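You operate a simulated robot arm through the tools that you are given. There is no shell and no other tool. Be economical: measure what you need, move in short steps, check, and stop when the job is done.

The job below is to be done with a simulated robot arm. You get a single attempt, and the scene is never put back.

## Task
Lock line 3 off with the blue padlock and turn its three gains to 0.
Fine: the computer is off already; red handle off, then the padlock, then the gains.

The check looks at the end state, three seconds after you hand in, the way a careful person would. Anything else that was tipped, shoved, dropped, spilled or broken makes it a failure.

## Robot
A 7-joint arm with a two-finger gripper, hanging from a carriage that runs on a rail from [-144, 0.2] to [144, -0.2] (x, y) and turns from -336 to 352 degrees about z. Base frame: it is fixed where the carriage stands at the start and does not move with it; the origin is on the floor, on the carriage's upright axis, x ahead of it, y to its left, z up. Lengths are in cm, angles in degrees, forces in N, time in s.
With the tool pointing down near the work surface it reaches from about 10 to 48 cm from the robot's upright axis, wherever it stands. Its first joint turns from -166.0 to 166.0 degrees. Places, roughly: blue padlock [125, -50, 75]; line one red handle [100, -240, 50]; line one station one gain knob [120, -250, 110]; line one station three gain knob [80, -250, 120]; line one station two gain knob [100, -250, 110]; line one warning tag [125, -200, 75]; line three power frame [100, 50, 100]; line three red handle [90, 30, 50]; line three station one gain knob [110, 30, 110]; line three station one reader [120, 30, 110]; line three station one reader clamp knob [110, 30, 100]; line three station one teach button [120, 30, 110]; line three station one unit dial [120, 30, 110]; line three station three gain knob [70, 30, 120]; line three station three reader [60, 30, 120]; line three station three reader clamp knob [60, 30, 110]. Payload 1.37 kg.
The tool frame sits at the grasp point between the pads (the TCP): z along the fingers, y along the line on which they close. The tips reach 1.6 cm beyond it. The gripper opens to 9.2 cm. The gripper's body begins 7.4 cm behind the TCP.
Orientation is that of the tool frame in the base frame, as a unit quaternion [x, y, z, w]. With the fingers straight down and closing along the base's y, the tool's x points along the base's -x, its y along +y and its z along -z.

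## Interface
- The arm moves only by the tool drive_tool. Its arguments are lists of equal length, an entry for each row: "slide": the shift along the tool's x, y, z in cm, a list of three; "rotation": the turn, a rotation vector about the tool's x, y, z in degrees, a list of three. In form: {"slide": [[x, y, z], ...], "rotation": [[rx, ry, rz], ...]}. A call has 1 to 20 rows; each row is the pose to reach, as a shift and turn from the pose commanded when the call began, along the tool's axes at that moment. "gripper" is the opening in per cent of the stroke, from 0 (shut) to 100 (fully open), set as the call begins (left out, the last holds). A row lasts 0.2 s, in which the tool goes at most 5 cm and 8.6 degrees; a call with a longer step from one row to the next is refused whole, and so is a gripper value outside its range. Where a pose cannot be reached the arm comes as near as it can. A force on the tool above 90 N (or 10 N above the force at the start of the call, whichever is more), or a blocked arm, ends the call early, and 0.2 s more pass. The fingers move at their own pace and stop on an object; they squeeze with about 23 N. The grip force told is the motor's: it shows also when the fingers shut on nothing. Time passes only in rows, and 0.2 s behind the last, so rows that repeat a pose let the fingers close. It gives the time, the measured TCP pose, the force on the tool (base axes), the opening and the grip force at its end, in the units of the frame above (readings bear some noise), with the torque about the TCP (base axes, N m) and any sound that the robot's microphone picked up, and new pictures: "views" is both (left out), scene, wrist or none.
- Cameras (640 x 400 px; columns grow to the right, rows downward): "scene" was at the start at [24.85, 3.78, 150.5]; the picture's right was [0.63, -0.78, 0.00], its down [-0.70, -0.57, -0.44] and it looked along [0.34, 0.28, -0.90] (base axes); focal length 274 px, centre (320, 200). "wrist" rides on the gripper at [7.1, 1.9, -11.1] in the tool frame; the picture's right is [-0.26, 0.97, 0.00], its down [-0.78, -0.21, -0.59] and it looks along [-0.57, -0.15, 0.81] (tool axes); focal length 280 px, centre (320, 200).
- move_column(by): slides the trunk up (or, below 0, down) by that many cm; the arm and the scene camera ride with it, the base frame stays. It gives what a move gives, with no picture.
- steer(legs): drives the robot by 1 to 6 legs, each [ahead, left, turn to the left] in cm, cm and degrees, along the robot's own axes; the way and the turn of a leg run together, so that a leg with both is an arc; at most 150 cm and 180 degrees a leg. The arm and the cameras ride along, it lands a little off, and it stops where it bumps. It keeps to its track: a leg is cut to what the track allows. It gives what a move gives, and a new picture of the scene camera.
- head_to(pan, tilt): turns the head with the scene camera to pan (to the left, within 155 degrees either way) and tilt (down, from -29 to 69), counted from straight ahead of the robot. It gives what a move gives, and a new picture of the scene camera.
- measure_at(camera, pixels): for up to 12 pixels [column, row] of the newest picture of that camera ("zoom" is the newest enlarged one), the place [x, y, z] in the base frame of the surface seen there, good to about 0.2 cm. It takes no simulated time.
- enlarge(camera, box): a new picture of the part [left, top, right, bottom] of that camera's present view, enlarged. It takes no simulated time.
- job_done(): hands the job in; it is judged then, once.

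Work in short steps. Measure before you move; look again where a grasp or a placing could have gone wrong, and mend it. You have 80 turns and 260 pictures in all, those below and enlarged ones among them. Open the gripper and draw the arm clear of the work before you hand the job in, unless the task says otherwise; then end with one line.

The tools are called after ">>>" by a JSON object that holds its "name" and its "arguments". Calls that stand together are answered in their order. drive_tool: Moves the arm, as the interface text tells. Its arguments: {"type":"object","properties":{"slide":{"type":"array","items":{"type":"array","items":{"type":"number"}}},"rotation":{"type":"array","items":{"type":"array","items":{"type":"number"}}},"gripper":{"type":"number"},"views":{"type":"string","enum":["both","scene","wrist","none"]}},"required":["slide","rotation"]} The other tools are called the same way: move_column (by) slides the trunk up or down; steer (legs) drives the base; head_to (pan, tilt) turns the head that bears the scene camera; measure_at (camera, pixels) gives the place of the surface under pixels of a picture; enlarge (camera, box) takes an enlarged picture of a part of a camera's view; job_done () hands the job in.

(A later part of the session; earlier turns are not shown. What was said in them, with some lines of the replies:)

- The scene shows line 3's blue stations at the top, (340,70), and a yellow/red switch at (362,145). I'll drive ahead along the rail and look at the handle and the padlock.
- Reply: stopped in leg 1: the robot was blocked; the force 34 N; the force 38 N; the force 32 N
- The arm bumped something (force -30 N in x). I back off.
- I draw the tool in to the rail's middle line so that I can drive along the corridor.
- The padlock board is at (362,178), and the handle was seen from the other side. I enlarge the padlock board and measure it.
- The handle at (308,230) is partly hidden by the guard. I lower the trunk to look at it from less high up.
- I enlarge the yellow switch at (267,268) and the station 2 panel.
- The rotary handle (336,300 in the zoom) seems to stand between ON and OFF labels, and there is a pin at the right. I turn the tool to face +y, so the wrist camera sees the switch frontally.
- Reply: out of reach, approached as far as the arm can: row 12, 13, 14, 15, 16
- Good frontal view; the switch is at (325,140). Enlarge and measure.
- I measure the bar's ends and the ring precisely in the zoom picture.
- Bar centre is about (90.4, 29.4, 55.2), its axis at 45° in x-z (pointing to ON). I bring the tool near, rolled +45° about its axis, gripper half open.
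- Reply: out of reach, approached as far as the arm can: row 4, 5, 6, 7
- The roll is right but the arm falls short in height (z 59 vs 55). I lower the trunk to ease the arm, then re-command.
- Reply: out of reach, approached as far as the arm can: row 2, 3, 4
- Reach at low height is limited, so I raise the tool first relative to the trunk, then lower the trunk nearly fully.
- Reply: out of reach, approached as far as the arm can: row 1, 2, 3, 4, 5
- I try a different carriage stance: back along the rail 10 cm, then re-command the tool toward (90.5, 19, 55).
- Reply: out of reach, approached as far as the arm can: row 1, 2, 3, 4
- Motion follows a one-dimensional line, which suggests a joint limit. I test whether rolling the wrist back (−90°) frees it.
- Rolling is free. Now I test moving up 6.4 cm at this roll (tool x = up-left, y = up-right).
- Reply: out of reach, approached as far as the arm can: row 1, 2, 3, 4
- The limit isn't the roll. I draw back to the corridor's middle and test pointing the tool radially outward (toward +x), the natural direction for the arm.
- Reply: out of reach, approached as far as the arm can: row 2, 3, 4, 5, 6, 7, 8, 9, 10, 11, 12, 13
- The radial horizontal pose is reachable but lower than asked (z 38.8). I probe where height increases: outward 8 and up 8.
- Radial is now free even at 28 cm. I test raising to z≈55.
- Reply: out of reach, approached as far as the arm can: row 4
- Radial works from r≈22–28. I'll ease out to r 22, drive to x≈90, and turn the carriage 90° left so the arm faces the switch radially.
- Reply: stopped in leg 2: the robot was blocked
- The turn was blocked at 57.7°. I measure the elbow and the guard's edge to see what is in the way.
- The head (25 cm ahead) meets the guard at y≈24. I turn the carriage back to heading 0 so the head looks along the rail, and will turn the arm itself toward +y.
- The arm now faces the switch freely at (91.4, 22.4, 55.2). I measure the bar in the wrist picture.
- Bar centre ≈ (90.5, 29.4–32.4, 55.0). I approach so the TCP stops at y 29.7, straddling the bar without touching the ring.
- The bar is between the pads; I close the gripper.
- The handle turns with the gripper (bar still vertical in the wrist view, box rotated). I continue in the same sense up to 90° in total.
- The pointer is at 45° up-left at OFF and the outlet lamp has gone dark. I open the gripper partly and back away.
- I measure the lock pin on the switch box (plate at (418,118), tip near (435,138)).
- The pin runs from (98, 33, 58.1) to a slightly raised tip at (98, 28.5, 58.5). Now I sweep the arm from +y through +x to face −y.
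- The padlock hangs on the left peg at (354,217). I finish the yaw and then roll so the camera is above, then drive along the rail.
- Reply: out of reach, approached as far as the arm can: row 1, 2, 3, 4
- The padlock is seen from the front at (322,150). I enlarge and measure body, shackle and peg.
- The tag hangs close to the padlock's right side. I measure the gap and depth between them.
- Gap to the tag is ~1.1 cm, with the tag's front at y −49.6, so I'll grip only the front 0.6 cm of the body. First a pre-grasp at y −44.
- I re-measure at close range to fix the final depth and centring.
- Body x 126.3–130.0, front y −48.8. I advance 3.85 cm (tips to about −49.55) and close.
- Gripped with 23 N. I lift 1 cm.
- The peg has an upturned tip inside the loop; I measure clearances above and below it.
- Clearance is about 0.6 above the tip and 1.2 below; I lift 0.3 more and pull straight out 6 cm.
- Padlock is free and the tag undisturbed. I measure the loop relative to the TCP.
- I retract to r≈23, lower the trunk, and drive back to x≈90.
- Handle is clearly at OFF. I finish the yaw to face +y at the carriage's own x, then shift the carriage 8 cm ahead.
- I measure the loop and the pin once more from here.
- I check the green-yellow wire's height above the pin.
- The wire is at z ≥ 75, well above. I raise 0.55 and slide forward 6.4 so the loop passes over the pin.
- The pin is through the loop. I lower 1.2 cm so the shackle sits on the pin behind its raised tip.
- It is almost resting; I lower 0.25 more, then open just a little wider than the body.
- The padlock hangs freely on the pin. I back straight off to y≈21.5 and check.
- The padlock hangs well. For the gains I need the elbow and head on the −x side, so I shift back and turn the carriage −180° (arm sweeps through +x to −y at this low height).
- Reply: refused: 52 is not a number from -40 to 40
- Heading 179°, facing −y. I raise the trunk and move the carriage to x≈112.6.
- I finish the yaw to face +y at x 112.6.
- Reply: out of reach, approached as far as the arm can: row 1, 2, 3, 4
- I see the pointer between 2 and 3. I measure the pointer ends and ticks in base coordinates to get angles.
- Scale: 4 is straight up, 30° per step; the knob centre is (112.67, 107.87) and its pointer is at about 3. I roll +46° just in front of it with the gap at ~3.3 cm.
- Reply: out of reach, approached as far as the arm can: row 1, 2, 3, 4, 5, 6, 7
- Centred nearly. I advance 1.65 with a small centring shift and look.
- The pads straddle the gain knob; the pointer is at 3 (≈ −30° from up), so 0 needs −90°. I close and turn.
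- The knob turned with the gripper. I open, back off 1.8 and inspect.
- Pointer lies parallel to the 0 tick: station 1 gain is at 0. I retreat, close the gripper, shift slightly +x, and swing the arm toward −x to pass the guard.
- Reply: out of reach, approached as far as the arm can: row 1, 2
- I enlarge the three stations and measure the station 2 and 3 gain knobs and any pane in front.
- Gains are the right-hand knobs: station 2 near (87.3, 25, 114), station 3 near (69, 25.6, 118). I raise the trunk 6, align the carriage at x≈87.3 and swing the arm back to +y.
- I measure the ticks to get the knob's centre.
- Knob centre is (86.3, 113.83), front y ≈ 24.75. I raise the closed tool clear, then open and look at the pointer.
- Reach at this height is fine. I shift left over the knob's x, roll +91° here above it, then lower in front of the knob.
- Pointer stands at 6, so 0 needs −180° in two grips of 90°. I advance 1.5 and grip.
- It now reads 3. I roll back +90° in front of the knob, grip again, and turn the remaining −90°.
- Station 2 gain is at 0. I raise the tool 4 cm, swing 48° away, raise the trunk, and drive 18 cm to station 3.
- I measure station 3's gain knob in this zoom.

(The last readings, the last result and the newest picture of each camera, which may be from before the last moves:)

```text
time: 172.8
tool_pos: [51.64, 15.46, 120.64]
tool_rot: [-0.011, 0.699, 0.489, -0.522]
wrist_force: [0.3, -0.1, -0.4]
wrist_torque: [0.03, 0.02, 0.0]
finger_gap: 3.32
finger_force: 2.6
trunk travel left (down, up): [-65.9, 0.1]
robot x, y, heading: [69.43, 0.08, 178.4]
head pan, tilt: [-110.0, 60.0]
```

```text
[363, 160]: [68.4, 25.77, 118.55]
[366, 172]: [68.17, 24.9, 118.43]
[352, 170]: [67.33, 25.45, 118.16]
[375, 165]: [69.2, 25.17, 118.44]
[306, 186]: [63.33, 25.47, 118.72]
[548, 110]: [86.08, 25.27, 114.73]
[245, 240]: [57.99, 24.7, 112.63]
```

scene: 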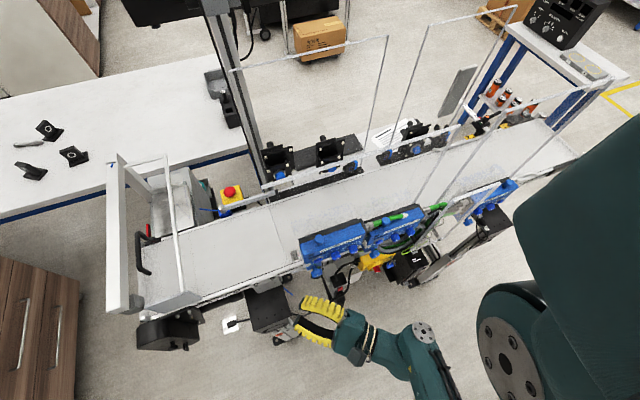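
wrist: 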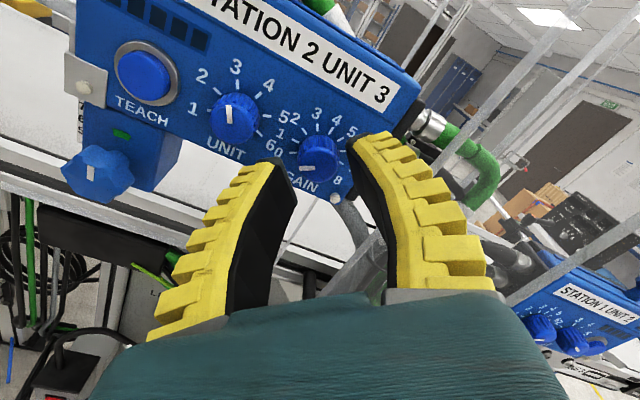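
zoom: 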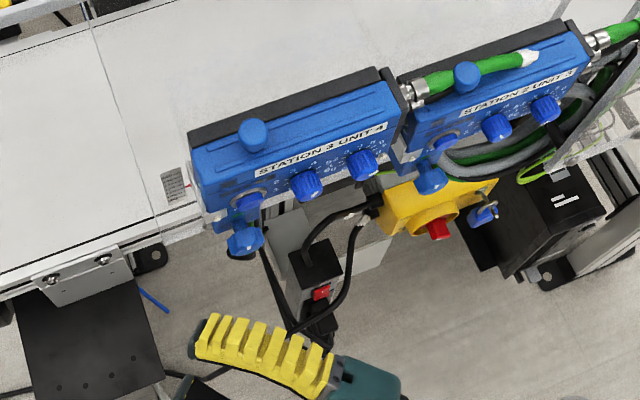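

Centre ≈ (68.3, 117.7). I swing back to +y above the knob, and check the pose.

>>> {"name": "drive_tool", "arguments": {"slide": [[-2.31, 2.31, -0.23], [-4.58, 4.58, -0.91], [-6.76, 6.76, -2.03], [-8.8, 8.8, -3.57], [-10.68, 10.68, -5.5], [-12.3, 12.3, -7.7], [-12.3, 12.3, -7.9]], "rotation": [[-5.66, -5.66, 0], [-11.31, -11.31, 0], [-16.97, -16.97, 0], [-22.6, -22.6, 0], [-28.3, -28.3, 0], [-33.7, -33.7, 0], [-33.7, -33.7, 0]], "views": "wrist"}}

>>> {"name": "enlarge", "arguments": {"camera": "wrist", "box": [230, 60, 430, 200]}}

```text
time: 174.4
tool_pos: [69.16, 22.99, 120.13]
tool_rot: [0.278, 0.649, 0.65, -0.28]
wrist_force: [0.2, 0.5, 0.3]
wrist_torque: [0.03, 0.01, 0.02]
finger_gap: 3.3
finger_force: 3.3
trunk travel left (down, up): [-65.9, 0.1]
robot x, y, heading: [69.05, -0.47, 178.9]
head pan, tilt: [-110.0, 60.0]
```

wrist: 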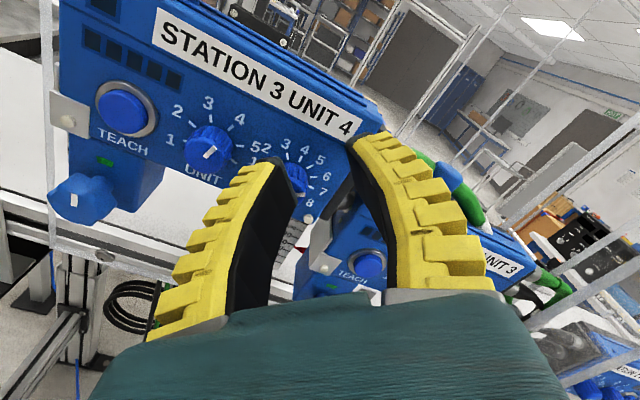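

```text
2.86 times, centred on (330, 130) of wrist
```

zoom: 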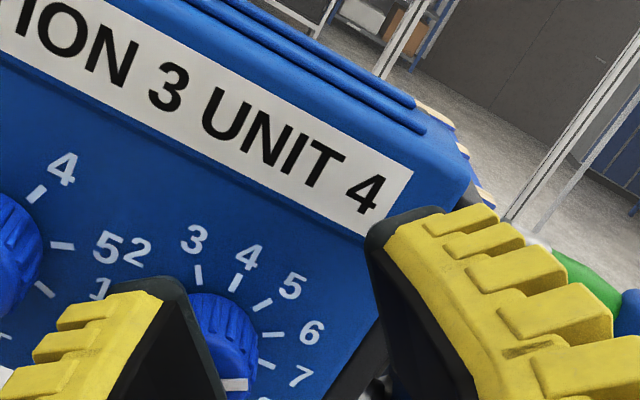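

I measure the ticks for the exact centre.

>>> {"name": "measure_at", "arguments": {"camera": "zoom", "pixels": [[198, 275], [236, 282], [264, 304], [273, 335], [266, 364], [235, 385], [215, 320]]}}

```text
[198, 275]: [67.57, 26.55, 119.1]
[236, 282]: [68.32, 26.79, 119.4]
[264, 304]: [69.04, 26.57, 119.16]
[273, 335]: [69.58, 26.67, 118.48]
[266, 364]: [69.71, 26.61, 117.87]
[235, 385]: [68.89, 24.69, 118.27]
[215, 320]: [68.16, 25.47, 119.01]
```

Centre is (68.27, 117.88). I rise slightly, roll +91°, and descend in front of the knob.

>>> {"name": "drive_tool", "arguments": {"slide": [[1.7, 0.42, 0], [1.7, 0.42, 0], [1.7, 0.42, 0], [1.7, 0.42, 0], [1.7, 0.42, 0], [1.7, 0.42, 0], [1.7, 0.42, 0], [1.7, 0.42, 0], [1.7, 0.42, 0], [1.7, 0.42, 0], [1.7, 0.42, 0], [1.7, 0.42, 0], [0.35, -0.92, 0], [-0.95, -2.23, 0], [-0.95, -2.23, 0]], "rotation": [[0, 0, 0], [0, 0, 8], [0, 0, 16], [0, 0, 24], [0, 0, 32], [0, 0, 40], [0, 0, 48], [0, 0, 56], [0, 0, 64], [0, 0, 72], [0, 0, 80], [0, 0, 88], [0, 0, 91], [0, 0, 91], [0, 0, 91]], "views": "wrist"}}

>>> {"name": "enlarge", "arguments": {"camera": "wrist", "box": [230, 60, 430, 200]}}

```text
time: 177.6
tool_pos: [68.12, 23.04, 117.89]
tool_rot: [-0.659, -0.255, -0.256, 0.66]
wrist_force: [-0.2, 0.5, 0.1]
wrist_torque: [-0.04, -0.01, -0.02]
finger_gap: 3.31
finger_force: 2.2
trunk travel left (down, up): [-65.9, 0.1]
robot x, y, heading: [69.57, -0.19, 179.0]
head pan, tilt: [-110.0, 60.0]
```

wrist: 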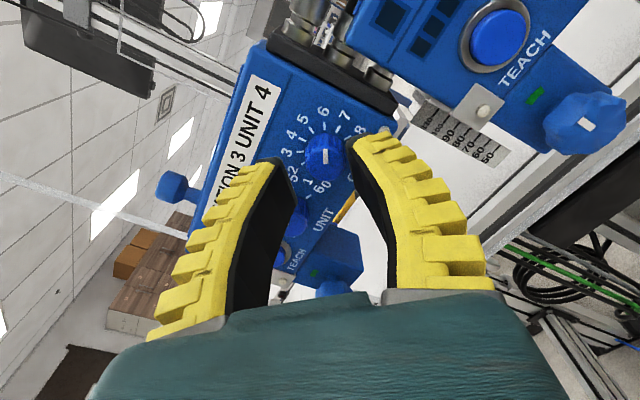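

```text
2.86 times, centred on (330, 130) of wrist
```

zoom: 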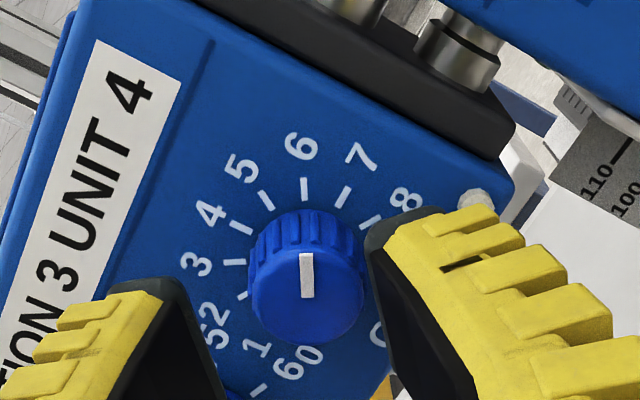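

Pointer again stands at 6. I do two grips of −90°, starting with the first.

>>> {"name": "drive_tool", "arguments": {"slide": [[0.1, 0.1, 0], [0.1, 0.1, 0.8], [0.1, 0.1, 1.45], [0.1, 0.1, 1.45]], "rotation": [[0, 0, 0], [0, 0, 0], [0, 0, 0], [0, 0, 0]], "views": "none"}}

>>> {"name": "drive_tool", "arguments": {"slide": [[0, 0, 0], [0, 0, 0], [0, 0, 0]], "rotation": [[0, 0, 0], [0, 0, 0], [0, 0, 0]], "gripper": 0, "views": "none"}}

>>> {"name": "drive_tool", "arguments": {"slide": [[0, 0, 0], [0, 0, 0], [0, 0, 0], [0, 0, 0], [0, 0, 0], [0, 0, 0], [0, 0, 0], [0, 0, 0], [0, 0, 0], [0, 0, 0], [0, 0, 0], [0, 0, 0], [0, 0, 0]], "rotation": [[0, 0, -8], [0, 0, -16], [0, 0, -24], [0, 0, -32], [0, 0, -40], [0, 0, -48], [0, 0, -56], [0, 0, -64], [0, 0, -72], [0, 0, -80], [0, 0, -88], [0, 0, -90], [0, 0, -90]], "views": "none"}}

>>> {"name": "drive_tool", "arguments": {"slide": [[0, 0, 0], [0, 0, 0], [0, 0, 0], [0, 0, -0.8], [0, 0, -1.5], [0, 0, -1.5]], "rotation": [[0, 0, 0], [0, 0, 0], [0, 0, 0], [0, 0, 0], [0, 0, 0], [0, 0, 0]], "gripper": 32, "views": "wrist"}}

>>> {"name": "enlarge", "arguments": {"camera": "wrist", "box": [230, 60, 430, 200]}}

```text
time: 178.6
tool_pos: [68.28, 24.49, 118.04]
tool_rot: [-0.658, -0.256, -0.256, 0.661]
wrist_force: [0.1, -0.8, 0.0]
wrist_torque: [0.03, 0.01, -0.02]
finger_gap: 3.32
finger_force: 3.0
trunk travel left (down, up): [-65.9, 0.1]
robot x, y, heading: [68.76, -0.16, 178.9]
head pan, tilt: [-110.0, 60.0]
```

```text
time: 179.4
tool_pos: [68.46, 24.36, 117.79]
tool_rot: [0.659, 0.256, 0.255, -0.659]
wrist_force: [6.7, 2.8, -20.9]
wrist_torque: [-0.3, 0.03, 0.17]
finger_gap: 1.26
finger_force: 28.2
trunk travel left (down, up): [-65.9, 0.1]
robot x, y, heading: [69.28, -0.33, 179.0]
head pan, tilt: [-110.0, 60.0]
```

```text
time: 182.2
tool_pos: [68.38, 24.27, 117.89]
tool_rot: [0.284, 0.648, 0.647, -0.286]
wrist_force: [1.4, -4.5, -17.2]
wrist_torque: [-0.49, -0.01, -0.46]
finger_gap: 1.23
finger_force: 28.1
trunk travel left (down, up): [-65.9, 0.1]
robot x, y, heading: [69.2, -0.2, 178.8]
head pan, tilt: [-110.0, 60.0]
```

```text
time: 183.6
tool_pos: [68.23, 22.91, 117.97]
tool_rot: [0.284, 0.647, 0.647, -0.286]
wrist_force: [0.1, -0.2, 0.5]
wrist_torque: [0.02, -0.04, -0.01]
finger_gap: 3.3
finger_force: 3.0
trunk travel left (down, up): [-65.9, 0.1]
robot x, y, heading: [69.11, -0.5, 178.6]
head pan, tilt: [-110.0, 60.0]
```

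wrist: 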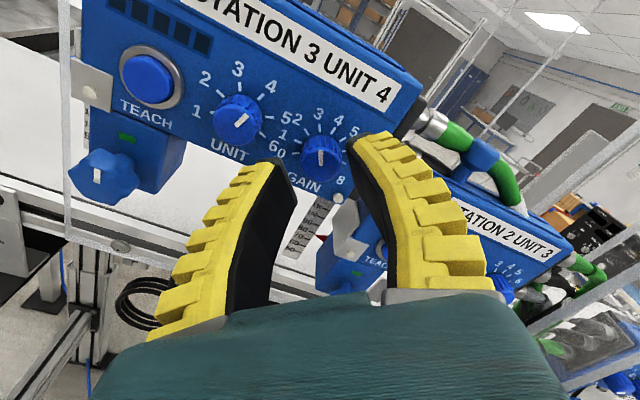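

```text
2.86 times, centred on (330, 130) of wrist
```

zoom: 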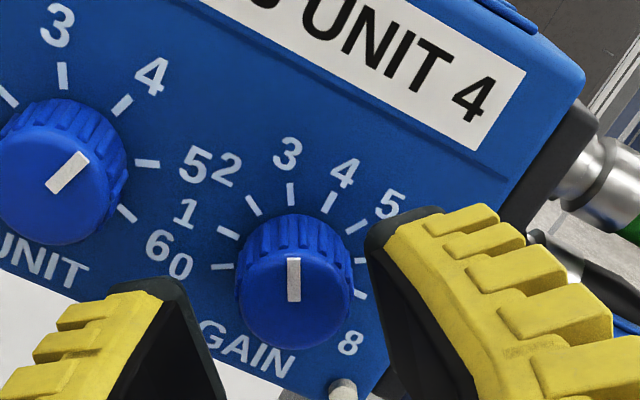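

It reads 3 now. Second grip: roll back +90°, grip, turn −90°, release.

>>> {"name": "drive_tool", "arguments": {"slide": [[0, 0, 0], [0, 0, 0], [0, 0, 0], [0, 0, 0], [0, 0, 0], [0, 0, 0], [0, 0, 0], [0, 0, 0], [0, 0, 0], [0, 0, 0], [0, 0, 0], [-0.1, -0.1, 0], [-0.1, -0.1, 0.8], [-0.1, -0.1, 1.5], [-0.1, -0.1, 1.5]], "rotation": [[0, 0, 8], [0, 0, 16], [0, 0, 24], [0, 0, 32], [0, 0, 40], [0, 0, 48], [0, 0, 56], [0, 0, 64], [0, 0, 72], [0, 0, 80], [0, 0, 88], [0, 0, 90], [0, 0, 90], [0, 0, 90], [0, 0, 90]], "views": "none"}}

>>> {"name": "drive_tool", "arguments": {"slide": [[0, 0, 0], [0, 0, 0], [0, 0, 0]], "rotation": [[0, 0, 0], [0, 0, 0], [0, 0, 0]], "gripper": 0, "views": "none"}}

>>> {"name": "drive_tool", "arguments": {"slide": [[0, 0, 0], [0, 0, 0], [0, 0, 0], [0, 0, 0], [0, 0, 0], [0, 0, 0], [0, 0, 0], [0, 0, 0], [0, 0, 0], [0, 0, 0], [0, 0, 0], [0, 0, 0], [0, 0, 0]], "rotation": [[0, 0, -8], [0, 0, -16], [0, 0, -24], [0, 0, -32], [0, 0, -40], [0, 0, -48], [0, 0, -56], [0, 0, -64], [0, 0, -72], [0, 0, -80], [0, 0, -88], [0, 0, -90], [0, 0, -90]], "views": "none"}}

>>> {"name": "drive_tool", "arguments": {"slide": [[0, 0, 0], [0, 0, 0], [0, 0, 0], [0, 0, -0.8], [0, 0, -1.5], [0, 0, -1.5]], "rotation": [[0, 0, 0], [0, 0, 0], [0, 0, 0], [0, 0, 0], [0, 0, 0], [0, 0, 0]], "gripper": 32, "views": "wrist"}}

>>> {"name": "enlarge", "arguments": {"camera": "wrist", "box": [230, 60, 430, 200]}}

```text
time: 186.8
tool_pos: [68.25, 24.5, 117.75]
tool_rot: [-0.659, -0.255, -0.256, 0.66]
wrist_force: [0.9, 0.5, 0.3]
wrist_torque: [-0.01, 0.02, 0.02]
finger_gap: 3.33
finger_force: 3.5
trunk travel left (down, up): [-65.9, 0.1]
robot x, y, heading: [69.59, -0.45, 178.8]
head pan, tilt: [-110.0, 60.0]
```

```text
time: 187.6
tool_pos: [68.23, 24.45, 117.78]
tool_rot: [-0.658, -0.256, -0.257, 0.66]
wrist_force: [2.3, -3.4, 3.6]
wrist_torque: [0.26, 0.01, -0.31]
finger_gap: 1.33
finger_force: 28.8
trunk travel left (down, up): [-65.9, 0.1]
robot x, y, heading: [69.3, -0.26, 179.2]
head pan, tilt: [-110.0, 60.0]
```

```text
time: 190.4
tool_pos: [68.41, 24.41, 117.88]
tool_rot: [0.284, 0.646, 0.648, -0.285]
wrist_force: [6.3, 2.9, -5.6]
wrist_torque: [-0.1, -0.01, -0.12]
finger_gap: 1.21
finger_force: 28.0
trunk travel left (down, up): [-65.9, 0.1]
robot x, y, heading: [69.06, 0.07, 178.6]
head pan, tilt: [-110.0, 60.0]
```

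```text
time: 191.8
tool_pos: [68.25, 22.88, 117.8]
tool_rot: [0.284, 0.647, 0.647, -0.287]
wrist_force: [0.3, 0.2, 0.3]
wrist_torque: [0.01, -0.03, 0.01]
finger_gap: 3.32
finger_force: 2.8
trunk travel left (down, up): [-65.9, 0.1]
robot x, y, heading: [69.49, -0.24, 178.8]
head pan, tilt: [-110.0, 60.0]
```

wrist: 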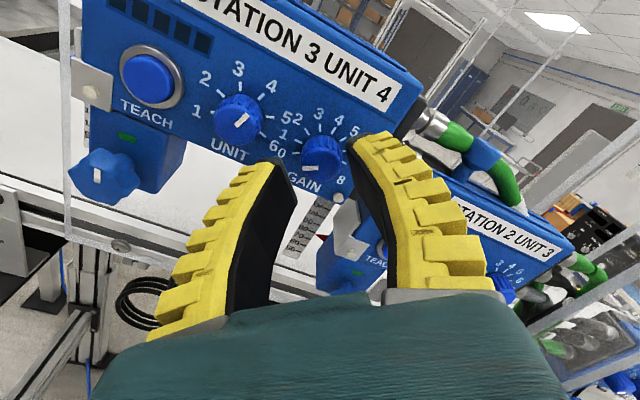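

```text
2.86 times, centred on (330, 130) of wrist
```

zoom: 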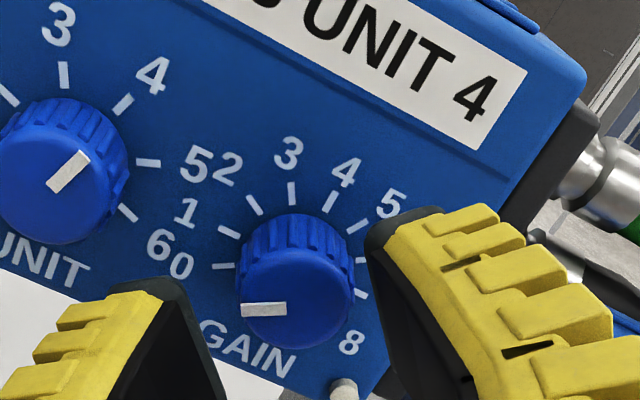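

All three gains are at 0. I lift above the knobs, swing the arm clear, open the gripper, and take a last look at the line.

>>> {"name": "drive_tool", "arguments": {"slide": [[1.4, 1.4, 0], [2.8, 2.8, 0], [5.05, 0.55, -0.3], [7.26, -1.66, -1], [9.38, -3.78, -2.1], [11.38, -5.78, -3.6], [13.2, -7.6, -5.4], [14.8, -9.2, -7.6], [16.2, -10.6, -10.1], [17.3, -11.7, -12.9], [17.3, -11.7, -12.9]], "rotation": [[0, 0, 0], [0, 0, 0], [5.66, 5.66, 0], [11.31, 11.31, 0], [16.97, 16.97, 0], [22.6, 22.6, 0], [28.3, 28.3, 0], [33.9, 33.9, 0], [39.6, 39.6, 0], [45.3, 45.3, 0], [45.3, 45.3, 0]], "views": "none"}}

>>> {"name": "drive_tool", "arguments": {"slide": [[0, 0, 0], [0, 0, 0], [0, 0, 0]], "rotation": [[0, 0, 0], [0, 0, 0], [0, 0, 0]], "gripper": 80, "views": "none"}}

>>> {"name": "head_to", "arguments": {"pan": -120, "tilt": 55}}

>>> {"name": "enlarge", "arguments": {"camera": "scene", "box": [260, 180, 460, 300]}}

```text
time: 194.2
tool_pos: [48.0, 9.97, 122.62]
tool_rot: [-0.111, 0.683, 0.414, -0.591]
wrist_force: [-0.5, 0.5, 0.5]
wrist_torque: [0.0, 0.02, 0.02]
finger_gap: 3.32
finger_force: 2.7
trunk travel left (down, up): [-65.9, 0.1]
robot x, y, heading: [69.42, 0.17, 179.1]
head pan, tilt: [-110.0, 60.0]
```

```text
time: 195.0
tool_pos: [48.15, 9.94, 122.58]
tool_rot: [-0.11, 0.684, 0.414, -0.591]
wrist_force: [0.7, 0.8, 1.0]
wrist_torque: [-0.02, -0.02, 0.03]
finger_gap: 7.55
finger_force: 1.4
trunk travel left (down, up): [-65.9, 0.1]
robot x, y, heading: [69.34, -0.26, 178.7]
head pan, tilt: [-110.0, 60.0]
```

```text
time: 195.7
tool_pos: [47.96, 9.95, 122.76]
tool_rot: [-0.11, 0.684, 0.414, -0.591]
wrist_force: [0.5, 0.4, 0.6]
wrist_torque: [-0.01, 0.01, -0.02]
finger_gap: 7.52
finger_force: 1.6
trunk travel left (down, up): [-65.9, 0.1]
robot x, y, heading: [69.39, -0.34, 179.0]
head pan, tilt: [-120.0, 55.0]
```

scene: 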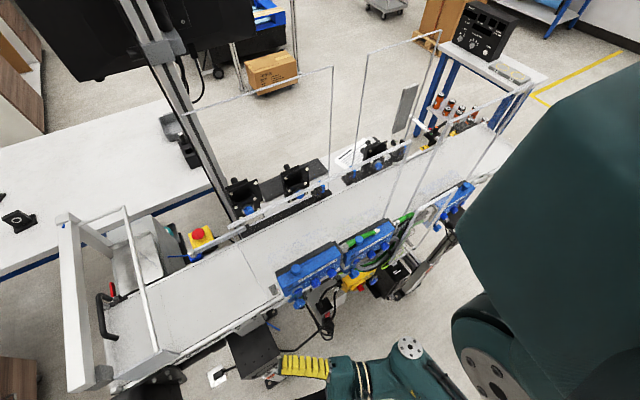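

```text
3.20 times, centred on (360, 240) of scene
```

zoom: 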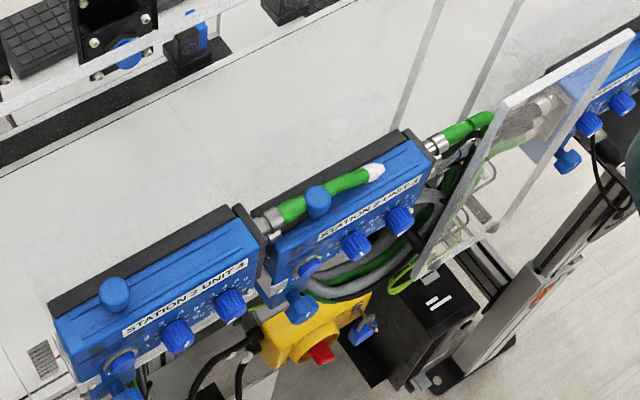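

The padlock still hangs on the pin, the handle is at OFF, the knobs are set and the arm is clear, so I hand in.

>>> {"name": "job_done", "arguments": {}}

```text
The job is handed in.
```

Line 3 is locked off: the red handle is at OFF, the blue padlock hangs on the switch's lock pin, and all three gain knobs are at 0. The robot did bump something twice, once with the arm at the start of the drive and once while turning beside the clear guard; I saw nothing moved or damaged in the pictures.
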